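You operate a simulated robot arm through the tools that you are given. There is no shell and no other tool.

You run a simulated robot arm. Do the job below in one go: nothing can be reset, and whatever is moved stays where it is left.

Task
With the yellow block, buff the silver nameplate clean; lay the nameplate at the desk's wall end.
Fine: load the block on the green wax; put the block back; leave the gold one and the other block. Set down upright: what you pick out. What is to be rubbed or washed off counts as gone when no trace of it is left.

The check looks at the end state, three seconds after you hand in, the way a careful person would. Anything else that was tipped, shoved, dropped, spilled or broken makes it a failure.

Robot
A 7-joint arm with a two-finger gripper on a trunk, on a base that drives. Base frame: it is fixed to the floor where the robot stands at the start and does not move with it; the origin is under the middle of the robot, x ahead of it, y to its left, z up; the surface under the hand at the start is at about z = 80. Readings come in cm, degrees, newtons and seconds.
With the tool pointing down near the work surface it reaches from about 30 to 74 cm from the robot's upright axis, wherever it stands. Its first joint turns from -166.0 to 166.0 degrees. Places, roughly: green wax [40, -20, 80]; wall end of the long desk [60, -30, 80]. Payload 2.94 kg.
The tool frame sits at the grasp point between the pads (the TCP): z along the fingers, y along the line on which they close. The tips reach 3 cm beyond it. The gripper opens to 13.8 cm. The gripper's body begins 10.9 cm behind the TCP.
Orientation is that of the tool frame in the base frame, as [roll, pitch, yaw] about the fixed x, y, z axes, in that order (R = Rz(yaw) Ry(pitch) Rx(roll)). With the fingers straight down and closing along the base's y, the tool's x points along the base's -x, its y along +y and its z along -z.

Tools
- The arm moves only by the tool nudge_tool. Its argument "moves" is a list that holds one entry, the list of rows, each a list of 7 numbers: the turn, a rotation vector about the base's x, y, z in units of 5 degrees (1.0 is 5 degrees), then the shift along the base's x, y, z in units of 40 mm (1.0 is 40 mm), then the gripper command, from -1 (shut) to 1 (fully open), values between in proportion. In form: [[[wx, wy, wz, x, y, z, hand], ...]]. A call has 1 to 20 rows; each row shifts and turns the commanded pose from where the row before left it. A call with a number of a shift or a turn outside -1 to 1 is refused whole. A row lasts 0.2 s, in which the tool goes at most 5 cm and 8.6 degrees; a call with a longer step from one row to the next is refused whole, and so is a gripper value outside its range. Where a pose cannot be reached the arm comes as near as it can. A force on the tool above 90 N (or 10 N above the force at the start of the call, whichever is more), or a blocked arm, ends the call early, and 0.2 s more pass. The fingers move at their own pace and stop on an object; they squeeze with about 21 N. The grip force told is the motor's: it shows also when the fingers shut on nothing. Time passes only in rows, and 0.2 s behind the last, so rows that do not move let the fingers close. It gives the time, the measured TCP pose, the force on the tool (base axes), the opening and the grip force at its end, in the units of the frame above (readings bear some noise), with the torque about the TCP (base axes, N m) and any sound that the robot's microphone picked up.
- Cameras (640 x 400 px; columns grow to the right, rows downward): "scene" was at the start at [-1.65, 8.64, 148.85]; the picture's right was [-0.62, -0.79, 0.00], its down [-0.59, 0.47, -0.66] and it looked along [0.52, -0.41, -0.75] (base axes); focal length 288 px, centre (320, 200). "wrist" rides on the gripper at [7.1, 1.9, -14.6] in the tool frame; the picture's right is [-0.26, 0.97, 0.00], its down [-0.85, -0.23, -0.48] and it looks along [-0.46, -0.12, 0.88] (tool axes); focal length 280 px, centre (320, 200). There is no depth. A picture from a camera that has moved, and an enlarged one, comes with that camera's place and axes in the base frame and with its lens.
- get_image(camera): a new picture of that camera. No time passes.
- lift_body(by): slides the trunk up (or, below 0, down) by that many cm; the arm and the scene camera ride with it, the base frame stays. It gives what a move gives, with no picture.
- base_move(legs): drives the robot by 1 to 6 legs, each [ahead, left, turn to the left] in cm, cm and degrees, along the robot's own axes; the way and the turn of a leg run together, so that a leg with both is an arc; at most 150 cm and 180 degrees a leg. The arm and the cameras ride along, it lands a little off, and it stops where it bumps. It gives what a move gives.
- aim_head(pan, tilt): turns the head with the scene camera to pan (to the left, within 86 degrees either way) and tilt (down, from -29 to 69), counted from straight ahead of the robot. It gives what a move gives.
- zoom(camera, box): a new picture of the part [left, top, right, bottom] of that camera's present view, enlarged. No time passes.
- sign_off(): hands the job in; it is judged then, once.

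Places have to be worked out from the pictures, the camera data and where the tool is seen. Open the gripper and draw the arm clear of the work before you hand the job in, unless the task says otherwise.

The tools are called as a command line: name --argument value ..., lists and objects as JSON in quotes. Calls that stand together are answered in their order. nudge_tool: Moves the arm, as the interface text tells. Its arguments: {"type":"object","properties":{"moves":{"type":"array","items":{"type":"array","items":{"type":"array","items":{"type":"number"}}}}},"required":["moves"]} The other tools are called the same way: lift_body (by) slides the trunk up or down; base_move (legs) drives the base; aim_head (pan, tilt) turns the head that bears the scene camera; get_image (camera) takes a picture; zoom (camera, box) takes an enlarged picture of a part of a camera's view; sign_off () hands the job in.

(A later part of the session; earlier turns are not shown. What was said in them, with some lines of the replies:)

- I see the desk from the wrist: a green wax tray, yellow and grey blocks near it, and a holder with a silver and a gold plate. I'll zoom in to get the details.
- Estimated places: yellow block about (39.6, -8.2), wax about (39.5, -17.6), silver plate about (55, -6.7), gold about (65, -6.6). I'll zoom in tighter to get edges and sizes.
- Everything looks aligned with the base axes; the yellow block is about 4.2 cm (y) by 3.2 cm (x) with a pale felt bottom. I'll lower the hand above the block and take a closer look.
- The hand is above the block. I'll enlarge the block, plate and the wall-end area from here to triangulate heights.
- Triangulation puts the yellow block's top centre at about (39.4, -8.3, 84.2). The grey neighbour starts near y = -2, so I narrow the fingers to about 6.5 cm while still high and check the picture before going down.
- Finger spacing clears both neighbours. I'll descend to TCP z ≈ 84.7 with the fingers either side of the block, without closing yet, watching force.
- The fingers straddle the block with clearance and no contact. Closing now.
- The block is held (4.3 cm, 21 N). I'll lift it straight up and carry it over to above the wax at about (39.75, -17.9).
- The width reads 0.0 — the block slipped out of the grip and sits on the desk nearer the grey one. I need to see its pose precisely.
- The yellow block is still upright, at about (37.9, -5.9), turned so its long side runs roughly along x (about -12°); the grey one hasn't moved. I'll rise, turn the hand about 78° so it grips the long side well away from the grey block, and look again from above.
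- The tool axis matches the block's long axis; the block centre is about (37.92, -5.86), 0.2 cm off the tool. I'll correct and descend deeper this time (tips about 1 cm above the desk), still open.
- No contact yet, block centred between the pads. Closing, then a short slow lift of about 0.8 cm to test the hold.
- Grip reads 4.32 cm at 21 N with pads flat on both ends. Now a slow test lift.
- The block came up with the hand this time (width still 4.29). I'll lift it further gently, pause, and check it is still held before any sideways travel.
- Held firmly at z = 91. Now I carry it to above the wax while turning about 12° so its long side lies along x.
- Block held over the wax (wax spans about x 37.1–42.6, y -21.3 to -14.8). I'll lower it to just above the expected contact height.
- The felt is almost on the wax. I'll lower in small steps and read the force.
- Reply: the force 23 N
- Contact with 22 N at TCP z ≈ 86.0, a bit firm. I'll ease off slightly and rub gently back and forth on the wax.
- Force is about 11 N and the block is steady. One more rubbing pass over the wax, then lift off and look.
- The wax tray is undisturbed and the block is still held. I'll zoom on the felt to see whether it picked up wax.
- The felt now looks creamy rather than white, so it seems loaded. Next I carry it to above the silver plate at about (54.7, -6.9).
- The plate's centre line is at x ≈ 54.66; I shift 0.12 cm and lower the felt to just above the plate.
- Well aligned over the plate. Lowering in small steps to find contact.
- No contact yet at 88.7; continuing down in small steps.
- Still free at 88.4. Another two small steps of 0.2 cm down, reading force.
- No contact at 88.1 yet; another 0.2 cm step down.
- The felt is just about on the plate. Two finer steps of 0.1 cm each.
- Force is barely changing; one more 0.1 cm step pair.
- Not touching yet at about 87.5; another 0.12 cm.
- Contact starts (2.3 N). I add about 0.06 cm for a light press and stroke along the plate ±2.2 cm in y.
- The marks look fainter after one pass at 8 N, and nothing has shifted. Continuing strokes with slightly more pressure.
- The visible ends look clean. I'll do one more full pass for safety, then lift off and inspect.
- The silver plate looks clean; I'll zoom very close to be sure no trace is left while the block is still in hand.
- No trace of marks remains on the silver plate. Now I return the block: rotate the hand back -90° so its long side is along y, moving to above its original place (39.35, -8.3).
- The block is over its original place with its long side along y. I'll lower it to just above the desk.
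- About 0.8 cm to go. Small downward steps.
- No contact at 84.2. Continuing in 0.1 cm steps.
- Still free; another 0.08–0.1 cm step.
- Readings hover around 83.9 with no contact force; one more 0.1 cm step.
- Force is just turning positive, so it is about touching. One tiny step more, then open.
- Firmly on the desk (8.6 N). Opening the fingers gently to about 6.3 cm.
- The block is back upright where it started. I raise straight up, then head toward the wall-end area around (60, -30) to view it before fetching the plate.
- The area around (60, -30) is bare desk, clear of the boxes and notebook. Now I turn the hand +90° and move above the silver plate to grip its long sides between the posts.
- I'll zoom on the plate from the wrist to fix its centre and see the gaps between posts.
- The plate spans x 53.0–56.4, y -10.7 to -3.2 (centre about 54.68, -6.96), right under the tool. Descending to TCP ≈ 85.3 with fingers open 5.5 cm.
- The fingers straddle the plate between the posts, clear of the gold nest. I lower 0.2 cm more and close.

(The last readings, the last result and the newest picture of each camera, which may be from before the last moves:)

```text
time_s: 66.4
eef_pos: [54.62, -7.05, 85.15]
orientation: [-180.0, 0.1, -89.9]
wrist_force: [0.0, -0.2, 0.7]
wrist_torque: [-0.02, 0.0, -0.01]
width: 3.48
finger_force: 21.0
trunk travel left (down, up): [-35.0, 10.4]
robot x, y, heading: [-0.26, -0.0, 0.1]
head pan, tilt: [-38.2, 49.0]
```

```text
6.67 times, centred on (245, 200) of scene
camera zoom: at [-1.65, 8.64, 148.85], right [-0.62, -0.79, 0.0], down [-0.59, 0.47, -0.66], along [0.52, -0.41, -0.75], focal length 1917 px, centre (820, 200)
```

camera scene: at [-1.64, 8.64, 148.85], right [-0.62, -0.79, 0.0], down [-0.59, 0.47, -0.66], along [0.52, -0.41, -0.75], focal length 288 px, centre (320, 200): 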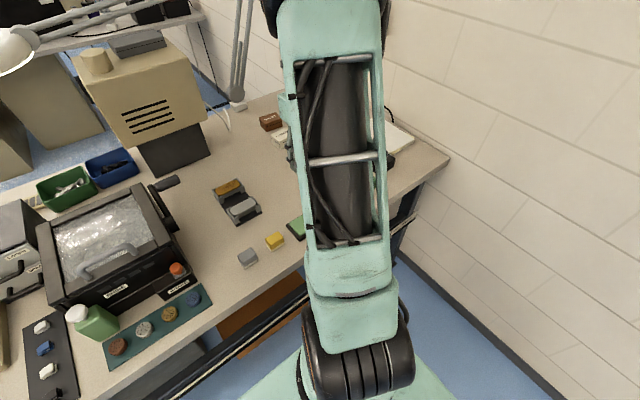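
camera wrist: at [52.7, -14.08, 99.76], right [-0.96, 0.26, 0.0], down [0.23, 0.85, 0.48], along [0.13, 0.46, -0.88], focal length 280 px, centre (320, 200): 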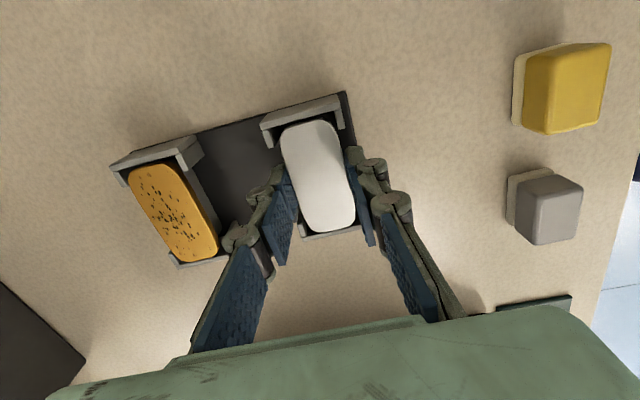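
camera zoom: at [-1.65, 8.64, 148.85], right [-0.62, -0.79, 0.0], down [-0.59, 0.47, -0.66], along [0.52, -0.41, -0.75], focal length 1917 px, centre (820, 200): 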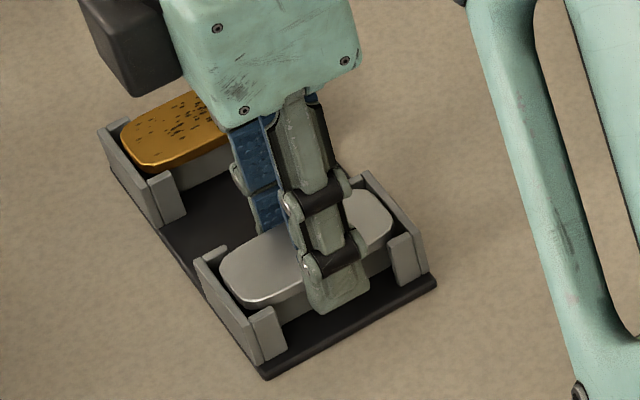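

Gripped at 3.48 cm, matching the plate's width. Slow test lift.

nudge_tool --moves '[[[0, 0, 0, 0, 0, 0.04, -1], [0, 0, 0, 0, 0, 0.06, -1], [0, 0, 0, 0, 0, 0.1, -1], [0, 0, 0, 0, 0, 0.1, -1], [0, 0, 0, 0, 0, 0, -1]]]'

get_image --camera "wrist"

zoom --camera "scene" --box '[215, 170, 275, 230]'

```text
time_s: 67.6
eef_pos: [54.56, -6.91, 86.23]
orientation: [179.9, -0.1, -90.0]
wrist_force: [0.7, -0.3, -0.4]
wrist_torque: [0.01, 0.0, 0.0]
width: 3.48
finger_force: 21.3
trunk travel left (down, up): [-35.0, 10.4]
robot x, y, heading: [0.02, -0.07, -0.1]
head pan, tilt: [-38.2, 49.0]
```

```text
taken
camera wrist: at [52.67, -14.04, 100.93], right [-0.96, 0.26, 0.0], down [0.23, 0.85, 0.48], along [0.12, 0.46, -0.88], focal length 280 px, centre (320, 200)
```

wrist: 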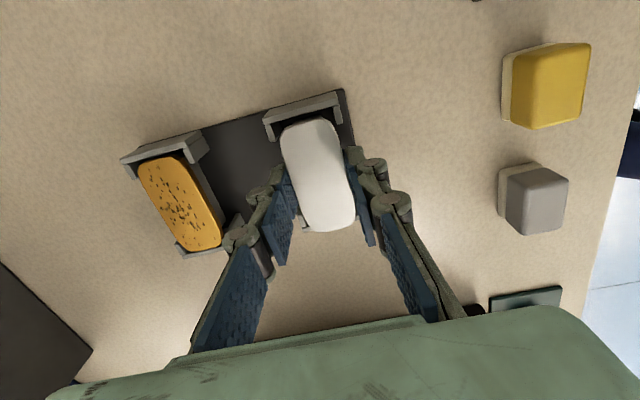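

```text
6.67 times, centred on (245, 200) of scene
camera zoom: at [-1.64, 8.64, 148.85], right [-0.62, -0.79, 0.0], down [-0.59, 0.47, -0.66], along [0.52, -0.41, -0.75], focal length 1917 px, centre (820, 200)
```

zoom: 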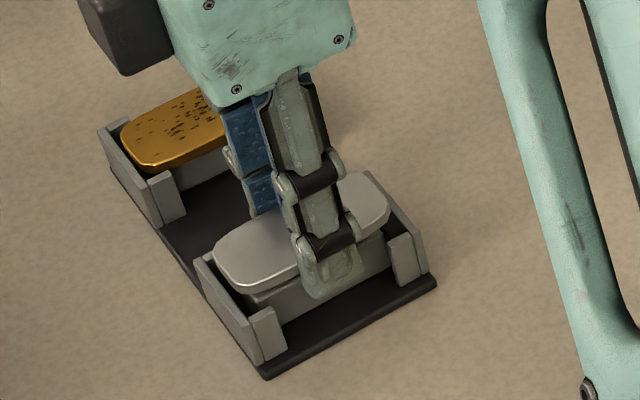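

The plate came off its pedestal level and held. I lift to a safe height gently.

nudge_tool --moves '[[[0, 0, 0, 0, 0, 0.15, -1], [0, 0, 0, 0, 0, 0.25, -1], [0, 0, 0, 0, 0, 0.3, -1], [0, 0, 0, 0, 0, 0.3, -1], [0, 0, 0, 0, 0, 0.3, -1], [0, 0, 0, 0, 0, 0.25, -1], [0, 0, 0, 0, 0, 0.1, -1], [0, 0, 0, 0, 0, 0, -1]]]'

get_image --camera "wrist"

```text
time_s: 69.4
eef_pos: [54.86, -6.99, 92.96]
orientation: [-179.9, 0.0, -90.0]
wrist_force: [0.3, -0.7, -0.2]
wrist_torque: [0.01, -0.01, 0.0]
width: 3.44
finger_force: 20.5
trunk travel left (down, up): [-35.0, 10.4]
robot x, y, heading: [0.15, 0.27, 0.2]
head pan, tilt: [-38.2, 49.0]
```

```text
taken
camera wrist: at [52.81, -14.04, 107.5], right [-0.96, 0.26, 0.0], down [0.23, 0.85, 0.48], along [0.13, 0.46, -0.88], focal length 280 px, centre (320, 200)
```

wrist: 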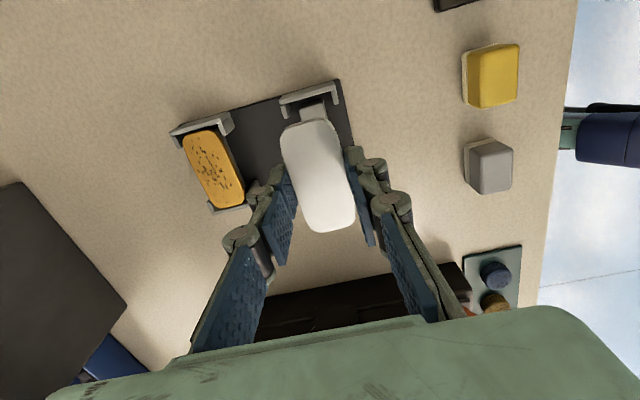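

Plate still held, and the fixture stayed in place. Now I carry it to above (60, -31).

nudge_tool --moves '[[[0, 0, 0, 0.04, -0.15, 0, -1], [0, 0, 0, 0.07, -0.3, 0, -1], [0, 0, 0, 0.085, -0.4, 0, -1], [0, 0, 0, 0.085, -0.4, 0, -1], [0, 0, 0, 0.085, -0.4, 0, -1], [0, 0, 0, 0.085, -0.4, 0, -1], [0, 0, 0, 0.085, -0.4, 0, -1], [0, 0, 0, 0.085, -0.4, 0, -1], [0, 0, 0, 0.085, -0.4, 0, -1], [0, 0, 0, 0.085, -0.4, 0, -1], [0, 0, 0, 0.085, -0.4, 0, -1], [0, 0, 0, 0.085, -0.4, 0, -1], [0, 0, 0, 0.085, -0.4, 0, -1], [0, 0, 0, 0.085, -0.4, 0, -1], [0, 0, 0, 0.085, -0.4, 0, -1], [0, 0, 0, 0.07, -0.3, 0, -1], [0, 0, 0, 0.04, -0.1, 0, -1], [0, 0, 0, 0, 0, 0, -1]]]'

get_image --camera "wrist"

get_image --camera "scene"

```text
time_s: 73.2
eef_pos: [59.95, -31.24, 92.97]
orientation: [-180.0, 0.0, -89.9]
wrist_force: [0.1, -0.2, -0.8]
wrist_torque: [0.01, 0.01, 0.03]
width: 3.46
finger_force: 20.9
trunk travel left (down, up): [-35.0, 10.4]
robot x, y, heading: [0.17, -0.08, -0.1]
head pan, tilt: [-38.2, 49.0]
```

```text
taken
camera wrist: at [58.07, -38.25, 107.62], right [-0.96, 0.26, 0.0], down [0.23, 0.85, 0.48], along [0.12, 0.46, -0.88], focal length 280 px, centre (320, 200)
```

wrist: 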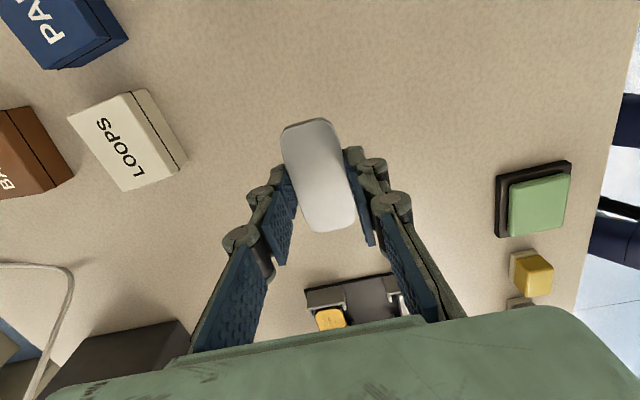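

```text
taken
camera scene: at [-1.64, 8.64, 148.85], right [-0.62, -0.79, 0.0], down [-0.59, 0.47, -0.66], along [0.52, -0.41, -0.75], focal length 288 px, centre (320, 200)
```

scene: 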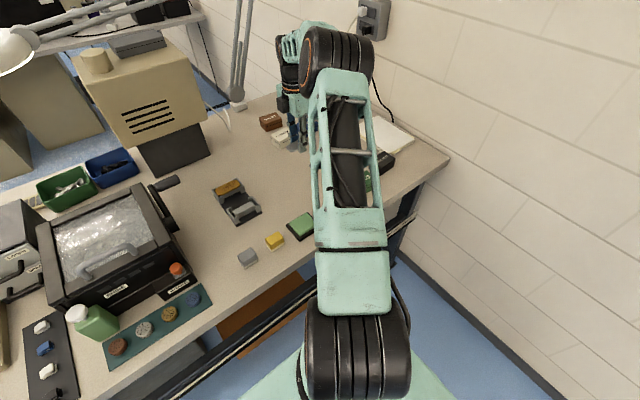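

The plate hangs level over clear desk at (60, -31), well away from the LOOPS box. The fingertips reach slightly below the plate, so I'll descend carefully until the tips nearly touch the desk.

nudge_tool --moves '[[[0, 0, 0, 0, 0, -0.3, -1], [0, 0, 0, 0, 0, -0.45, -1], [0, 0, 0, 0, 0, -0.45, -1], [0, 0, 0, 0, 0, -0.45, -1], [0, 0, 0, 0, 0, -0.4, -1], [0, 0, 0, 0, 0, -0.2, -1], [0, 0, 0, 0, 0, -0.05, -1], [0, 0, 0, 0, 0, 0, -1]]]'

get_image --camera "wrist"

zoom --camera "scene" --box '[250, 90, 340, 180]'

```text
time_s: 75.0
eef_pos: [59.95, -31.2, 83.75]
orientation: [179.9, 0.0, -90.1]
wrist_force: [0.3, -0.2, -0.1]
wrist_torque: [0.02, 0.0, 0.0]
width: 3.47
finger_force: 21.1
trunk travel left (down, up): [-35.0, 10.4]
robot x, y, heading: [-0.09, -0.19, -0.4]
head pan, tilt: [-38.2, 49.0]
```

```text
taken
camera wrist: at [58.1, -38.19, 98.33], right [-0.96, 0.26, 0.0], down [0.23, 0.85, 0.48], along [0.12, 0.46, -0.88], focal length 280 px, centre (320, 200)
```

wrist: 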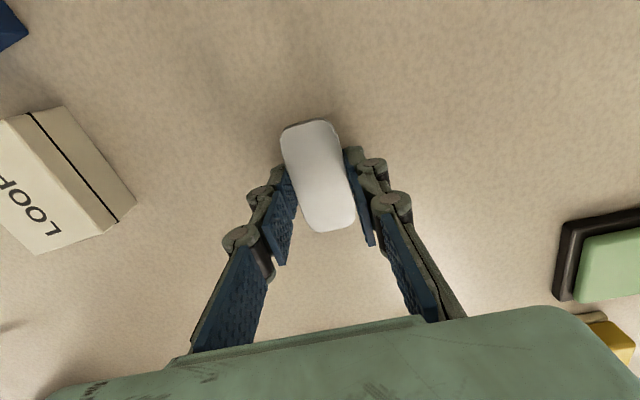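

```text
4.44 times, centred on (295, 135) of scene
camera zoom: at [-1.64, 8.64, 148.85], right [-0.62, -0.79, 0.0], down [-0.59, 0.47, -0.66], along [0.52, -0.41, -0.75], focal length 1278 px, centre (431, 489)
```

zoom: 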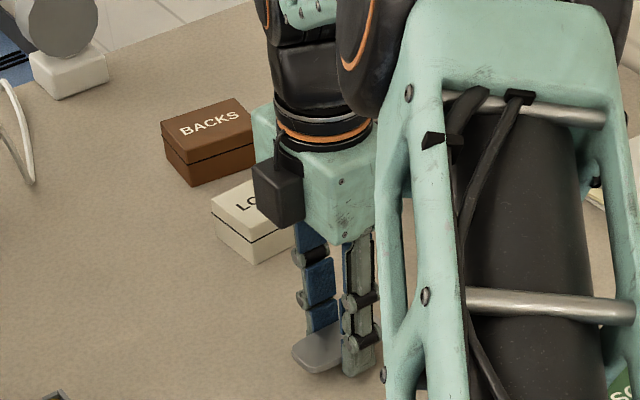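

No contact yet; stepping down in 0.2 cm increments.

nudge_tool --moves '[[[0, 0, 0, 0, 0, -0.05, -1], [0, 0, 0, 0, 0, -0.05, -1], [0, 0, 0, 0, 0, 0, -1]]]'

zoom --camera "scene" --box '[280, 140, 320, 180]'

```text
time_s: 75.8
eef_pos: [60.04, -31.11, 83.41]
orientation: [-180.0, 0.0, -89.9]
wrist_force: [-1.0, 0.1, -0.6]
wrist_torque: [-0.02, 0.0, 0.02]
width: 3.47
finger_force: 21.2
trunk travel left (down, up): [-35.0, 10.4]
robot x, y, heading: [-0.19, 0.0, -0.0]
head pan, tilt: [-38.2, 49.0]
```

```text
10.00 times, centred on (300, 160) of scene
camera zoom: at [-1.64, 8.64, 148.85], right [-0.62, -0.79, 0.0], down [-0.59, 0.47, -0.66], along [0.52, -0.41, -0.75], focal length 2876 px, centre (520, 600)
```

zoom: 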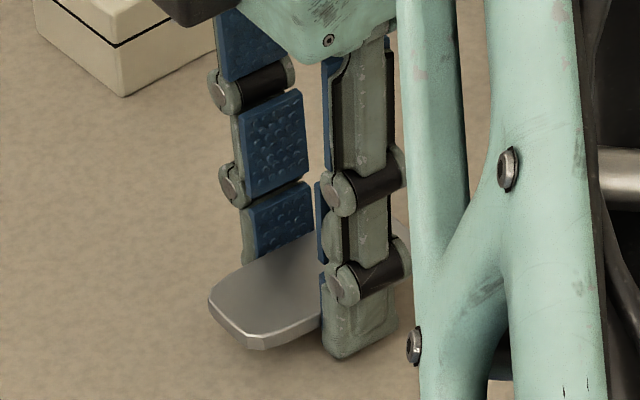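

Very close to the desk now. Two more small steps, watching for contact of the tips.

nudge_tool --moves '[[[0, 0, 0, 0, 0, -0.03, -1], [0, 0, 0, 0, 0, -0.03, -1], [0, 0, 0, 0, 0, 0, -1]]]'

```text
time_s: 76.6
eef_pos: [60.08, -31.11, 83.12]
orientation: [180.0, 0.0, -90.1]
wrist_force: [0.4, 0.2, -0.3]
wrist_torque: [-0.04, -0.03, 0.0]
width: 3.45
finger_force: 21.2
trunk travel left (down, up): [-35.0, 10.4]
robot x, y, heading: [0.08, -0.06, 0.0]
head pan, tilt: [-38.2, 49.0]
```

Still no force at 83.1; one more 0.1 cm step.

nudge_tool --moves '[[[0, 0, 0, 0, 0, -0.025, -1], [0, 0, 0, 0, 0, 0, -1]]]'

```text
time_s: 77.2
eef_pos: [60.03, -31.16, 82.91]
orientation: [180.0, 0.0, -90.0]
wrist_force: [-0.2, 0.2, 0.4]
wrist_torque: [0.0, 0.0, 0.02]
width: 3.48
finger_force: 21.0
trunk travel left (down, up): [-35.0, 10.4]
robot x, y, heading: [-0.25, -0.02, -0.0]
head pan, tilt: [-38.2, 49.0]
```

No clear contact yet at 82.9; a further 0.08 cm.

nudge_tool --moves '[[[0, 0, 0, 0, 0, -0.02, -1], [0, 0, 0, 0, 0, 0, -1]]]'

zoom --camera "scene" --box '[285, 150, 315, 180]'

```text
time_s: 77.8
eef_pos: [60.06, -31.2, 83.04]
orientation: [-179.9, 0.0, -90.0]
wrist_force: [0.2, 0.7, 4.3]
wrist_torque: [0.03, 0.07, -0.04]
width: 3.45
finger_force: 20.8
trunk travel left (down, up): [-35.0, 10.4]
robot x, y, heading: [0.05, 0.22, 0.0]
head pan, tilt: [-38.2, 49.0]
```

```text
13.33 times, centred on (300, 165) of scene
camera zoom: at [-1.7, 8.68, 148.85], right [-0.62, -0.79, 0.0], down [-0.59, 0.47, -0.66], along [0.52, -0.41, -0.75], focal length 3835 px, centre (587, 667)
```

zoom: 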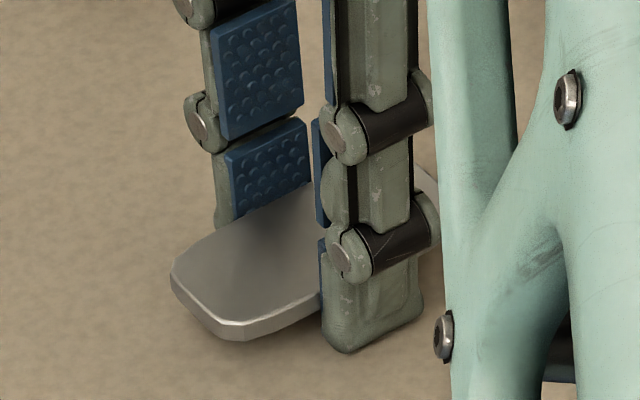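

The tips rest on the desk (4 N), so the plate is only some millimetres up. I ease pressure by a hair and open very gradually so the plate settles flat.

nudge_tool --moves '[[[0, 0, 0, 0, 0, 0.012, -1], [0, 0, 0, 0, 0, 0, -0.56], [0, 0, 0, 0, 0, 0, -0.53], [0, 0, 0, 0, 0, 0, -0.515], [0, 0, 0, 0, 0, 0, -0.508], [0, 0, 0, 0, 0, 0, -0.504], [0, 0, 0, 0, 0, 0, -0.5], [0, 0, 0, 0, 0, 0, -0.497], [0, 0, 0, 0, 0, 0, -0.494], [0, 0, 0, 0, 0, 0, -0.49], [0, 0, 0, 0, 0, 0, -0.485], [0, 0, 0, 0, 0, 0, -0.48], [0, 0, 0, 0, 0, 0, -0.47], [0, 0, 0, 0, 0, 0, -0.45], [0, 0, 0, 0, 0, 0, -0.42], [0, 0, 0, 0, 0, 0, -0.38], [0, 0, 0, 0, 0, 0, -0.34], [0, 0, 0, 0, 0, 0, -0.3]]]'

get_image --camera "wrist"

zoom --camera "scene" --box '[285, 150, 315, 180]'

```text
time_s: 81.6
eef_pos: [59.94, -31.16, 82.94]
orientation: [-179.9, 0.0, -90.0]
wrist_force: [0.7, 0.9, 3.3]
wrist_torque: [0.02, 0.05, -0.02]
width: 4.91
finger_force: 0.0
trunk travel left (down, up): [-35.0, 10.4]
robot x, y, heading: [0.03, 0.07, -0.1]
head pan, tilt: [-38.2, 49.0]
```

```text
taken
camera wrist: at [58.05, -38.23, 97.55], right [-0.96, 0.26, 0.0], down [0.23, 0.85, 0.48], along [0.12, 0.46, -0.88], focal length 280 px, centre (320, 200)
```

wrist: 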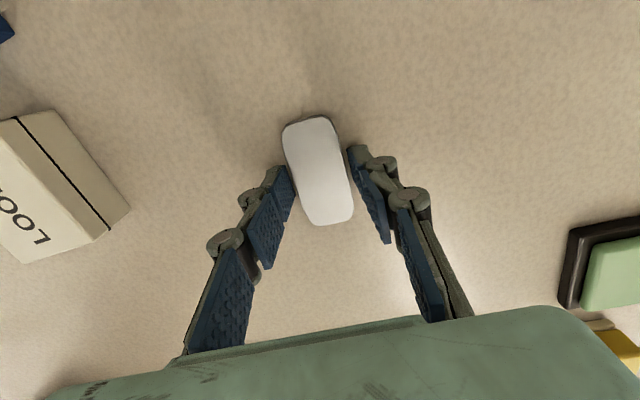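

```text
13.33 times, centred on (300, 165) of scene
camera zoom: at [-1.68, 8.66, 148.84], right [-0.62, -0.79, 0.0], down [-0.59, 0.47, -0.66], along [0.52, -0.41, -0.75], focal length 3835 px, centre (587, 667)
```

zoom: 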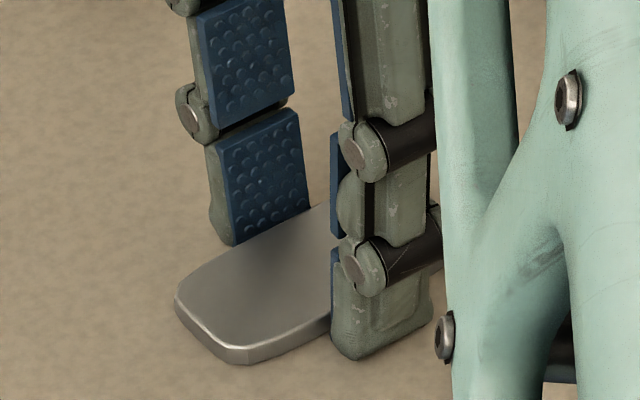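

The plate lies flat on the desk, and the fingers are clear of it. I raise straight up and well away.

nudge_tool --moves '[[[0, 0, 0, 0, 0, 0.15, -0.3], [0, 0, 0, 0, 0, 0.4, -0.3], [0, 0, 0, 0, 0, 0.8, -0.3], [0, 0, 0, 0, 0, 1, -0.3], [0, 0, 0, 0, 0, 1, -0.1], [0, 0, 0, 0, 0, 1, 0], [0, 0, 0, 0, 0, 1, 0.2], [0, 0, 0, 0, 0, 0.7, 0.2], [0, 0, 0, 0, 0, 0, 0.2]]]'

get_image --camera "wrist"

get_image --camera "scene"

```text
time_s: 83.6
eef_pos: [60.01, -31.24, 107.23]
orientation: [180.0, 0.0, -90.0]
wrist_force: [0.2, -0.1, -0.6]
wrist_torque: [0.0, 0.02, -0.01]
width: 8.27
finger_force: 0.1
trunk travel left (down, up): [-35.0, 10.4]
robot x, y, heading: [0.12, 0.06, 0.0]
head pan, tilt: [-38.2, 49.0]
```

```text
taken
camera wrist: at [58.11, -38.3, 121.92], right [-0.96, 0.26, 0.0], down [0.23, 0.85, 0.48], along [0.12, 0.46, -0.88], focal length 280 px, centre (320, 200)
```

wrist: 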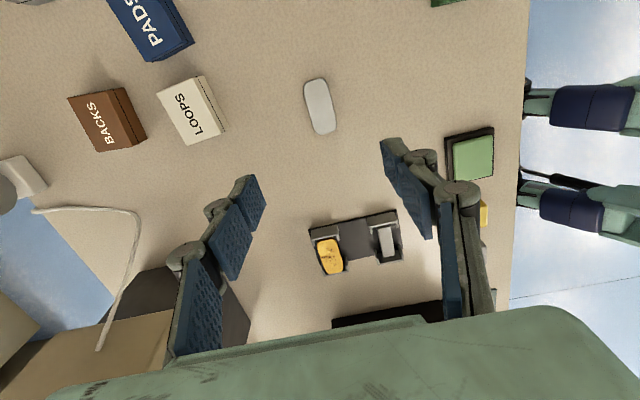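

```text
taken
camera scene: at [-1.65, 8.64, 148.85], right [-0.62, -0.79, 0.0], down [-0.59, 0.47, -0.66], along [0.52, -0.41, -0.75], focal length 288 px, centre (320, 200)
```

scene: 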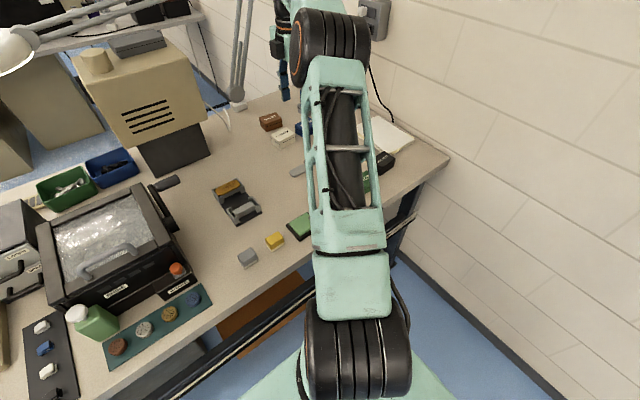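

The plate lies at about (60, -31.4). I'll zoom on the plate and the blocks to verify cleanliness and that everything else is untouched.

zoom --camera "wrist" --box '[285, 65, 355, 145]'

zoom --camera "scene" --box '[200, 160, 320, 280]'

zoom --camera "wrist" --box '[290, 190, 420, 290]'

```text
5.00 times, centred on (320, 105) of wrist
camera zoom: at [58.11, -38.3, 121.92], right [-0.96, 0.26, 0.0], down [0.23, 0.85, 0.48], along [0.12, 0.46, -0.88], focal length 1402 px, centre (320, 675)
```

zoom: 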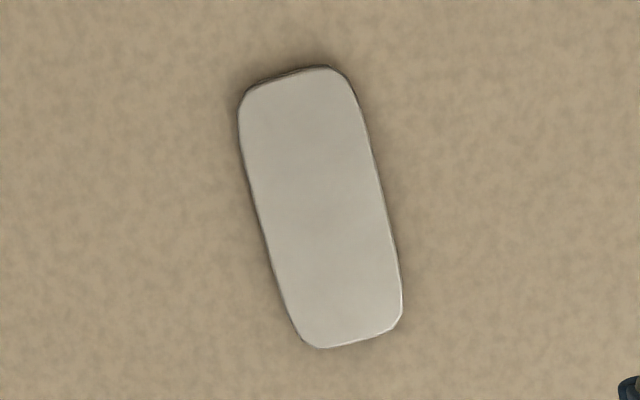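

```text
3.33 times, centred on (260, 220) of scene
camera zoom: at [-1.65, 8.64, 148.85], right [-0.62, -0.79, 0.0], down [-0.59, 0.47, -0.66], along [0.52, -0.41, -0.75], focal length 959 px, centre (520, 133)
```

zoom: 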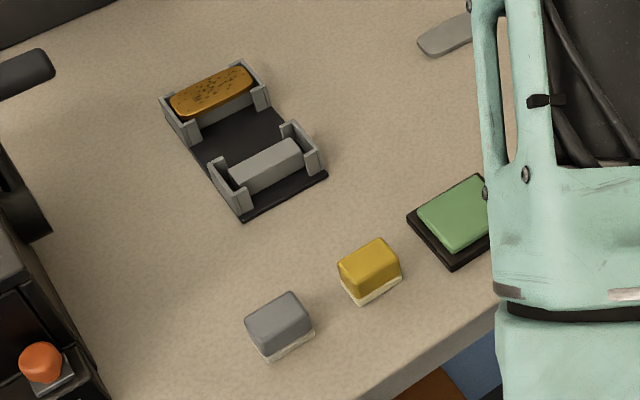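

```text
4.00 times, centred on (355, 240) of wrist
camera zoom: at [58.11, -38.3, 121.92], right [-0.96, 0.26, 0.0], down [0.23, 0.85, 0.48], along [0.12, 0.46, -0.88], focal length 1122 px, centre (180, 40)
```

zoom: 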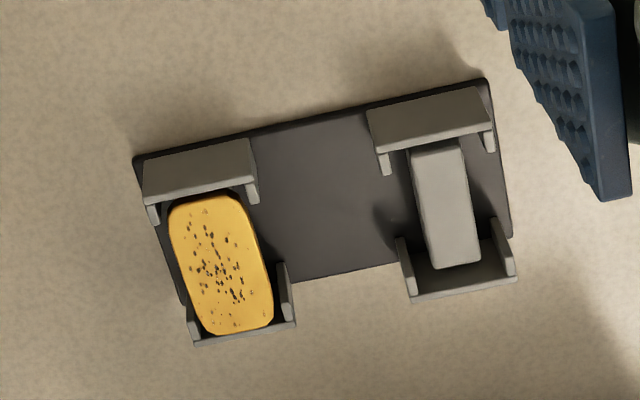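

All is in order: plate clean and flat, gold plate and grey block untouched, fixture and wax in place. I withdraw the arm to its starting pose, high above the desk, with the gripper open.

nudge_tool --moves '[[[0, 0, 0, 0, 0, 0.9, 0.5], [0, 0, -1, -0.245, 0.31, 0, 1], [0, 0, -1, -0.245, 0.31, 0, 1], [0, 0, -1, -0.245, 0.31, 0, 1], [0, 0, -1, -0.245, 0.31, 0, 1], [0, 0, -1, -0.245, 0.31, 0, 1], [0, 0, -1, -0.245, 0.31, 0, 1], [0, 0, -1, -0.245, 0.31, 0, 1], [0, 0, -1, -0.245, 0.31, 0, 1], [0, 0, -1, -0.245, 0.31, 0, 1], [0, 0, -1, -0.245, 0.31, 0, 1], [0, 0, -1, -0.245, 0.31, 0, 1], [0, 0, -1, -0.245, 0.31, 0, 1], [0, 0, -1, -0.245, 0.31, 0, 1], [0, 0, -1, -0.245, 0.31, 0, 1], [0, 0, -1, -0.245, 0.31, 0, 1], [0, 0, -1, -0.245, 0.31, 0, 1], [0, 0, -1, -0.245, 0.31, 0, 1], [0, 0, -1, -0.245, 0.31, 0, 1], [0, 0, 0, 0, 0, 0, 1]]]'

get_image --camera "wrist"

get_image --camera "scene"

```text
time_s: 87.8
eef_pos: [42.44, -8.81, 110.76]
orientation: [179.9, 0.1, 179.9]
wrist_force: [0.1, 0.1, 0.0]
wrist_torque: [0.03, -0.01, 0.01]
width: 13.79
finger_force: 0.1
trunk travel left (down, up): [-35.0, 10.4]
robot x, y, heading: [0.06, -0.09, -0.2]
head pan, tilt: [-38.2, 49.0]
```

```text
taken
camera wrist: at [35.32, -6.87, 125.38], right [0.26, 0.96, 0.0], down [0.85, -0.23, 0.48], along [0.46, -0.13, -0.88], focal length 280 px, centre (320, 200)
```

wrist: 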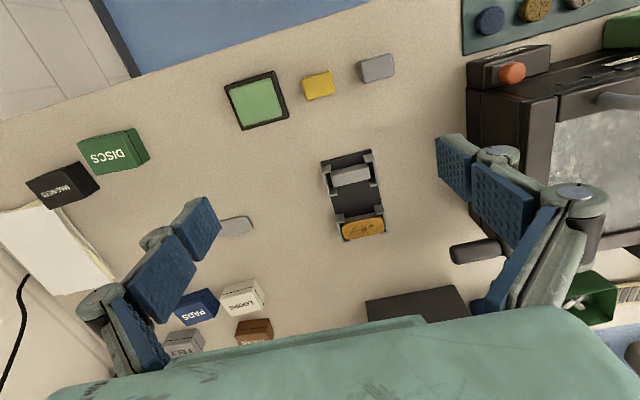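

```text
taken
camera scene: at [-1.65, 8.64, 148.85], right [-0.62, -0.79, 0.0], down [-0.59, 0.47, -0.66], along [0.52, -0.41, -0.75], focal length 288 px, centre (320, 200)
```

scene: 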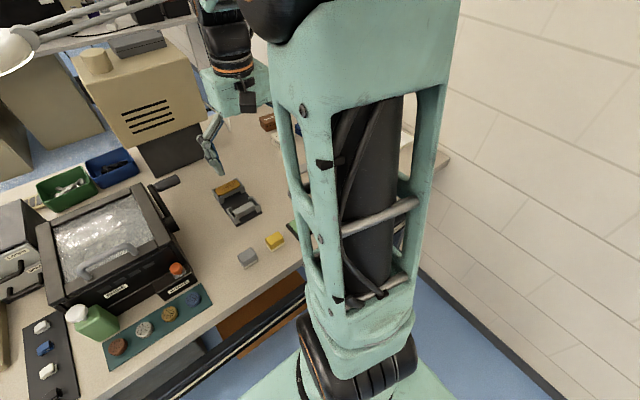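

From the starting viewpoint the yellow block is where it began, the grey block, gold plate, wax and fixture are unchanged, and the clean silver plate lies at the wall end. The arm is clear with the gripper open, so I hand in.

sign_off

```text
The job is handed in.
```

The silver nameplate is buffed clean and lies flat, face up, at about (60, -31), next to the wall-end spot you gave. Close-up pictures after buffing show no marks left on it.

- **Block slip:** My first grip on the yellow block failed. It slipped out, turned, and slid about 3 cm on the desk, but stayed upright and touched nothing else. I picked it up again, loaded it on the green wax, and buffed with it.
- **Block put back:** It is upright in its original place, within about 2 mm judging by the before and after pictures.
- **Nameplate set-down:** My fingertips reached a little below the plate, so it settled the last 6 mm or so as I opened the gripper slowly. It landed flat.
- **Everything else:** The gold plate, the grey block, the wax and the fixture look unmoved. The arm is back at its starting pose with the gripper open.
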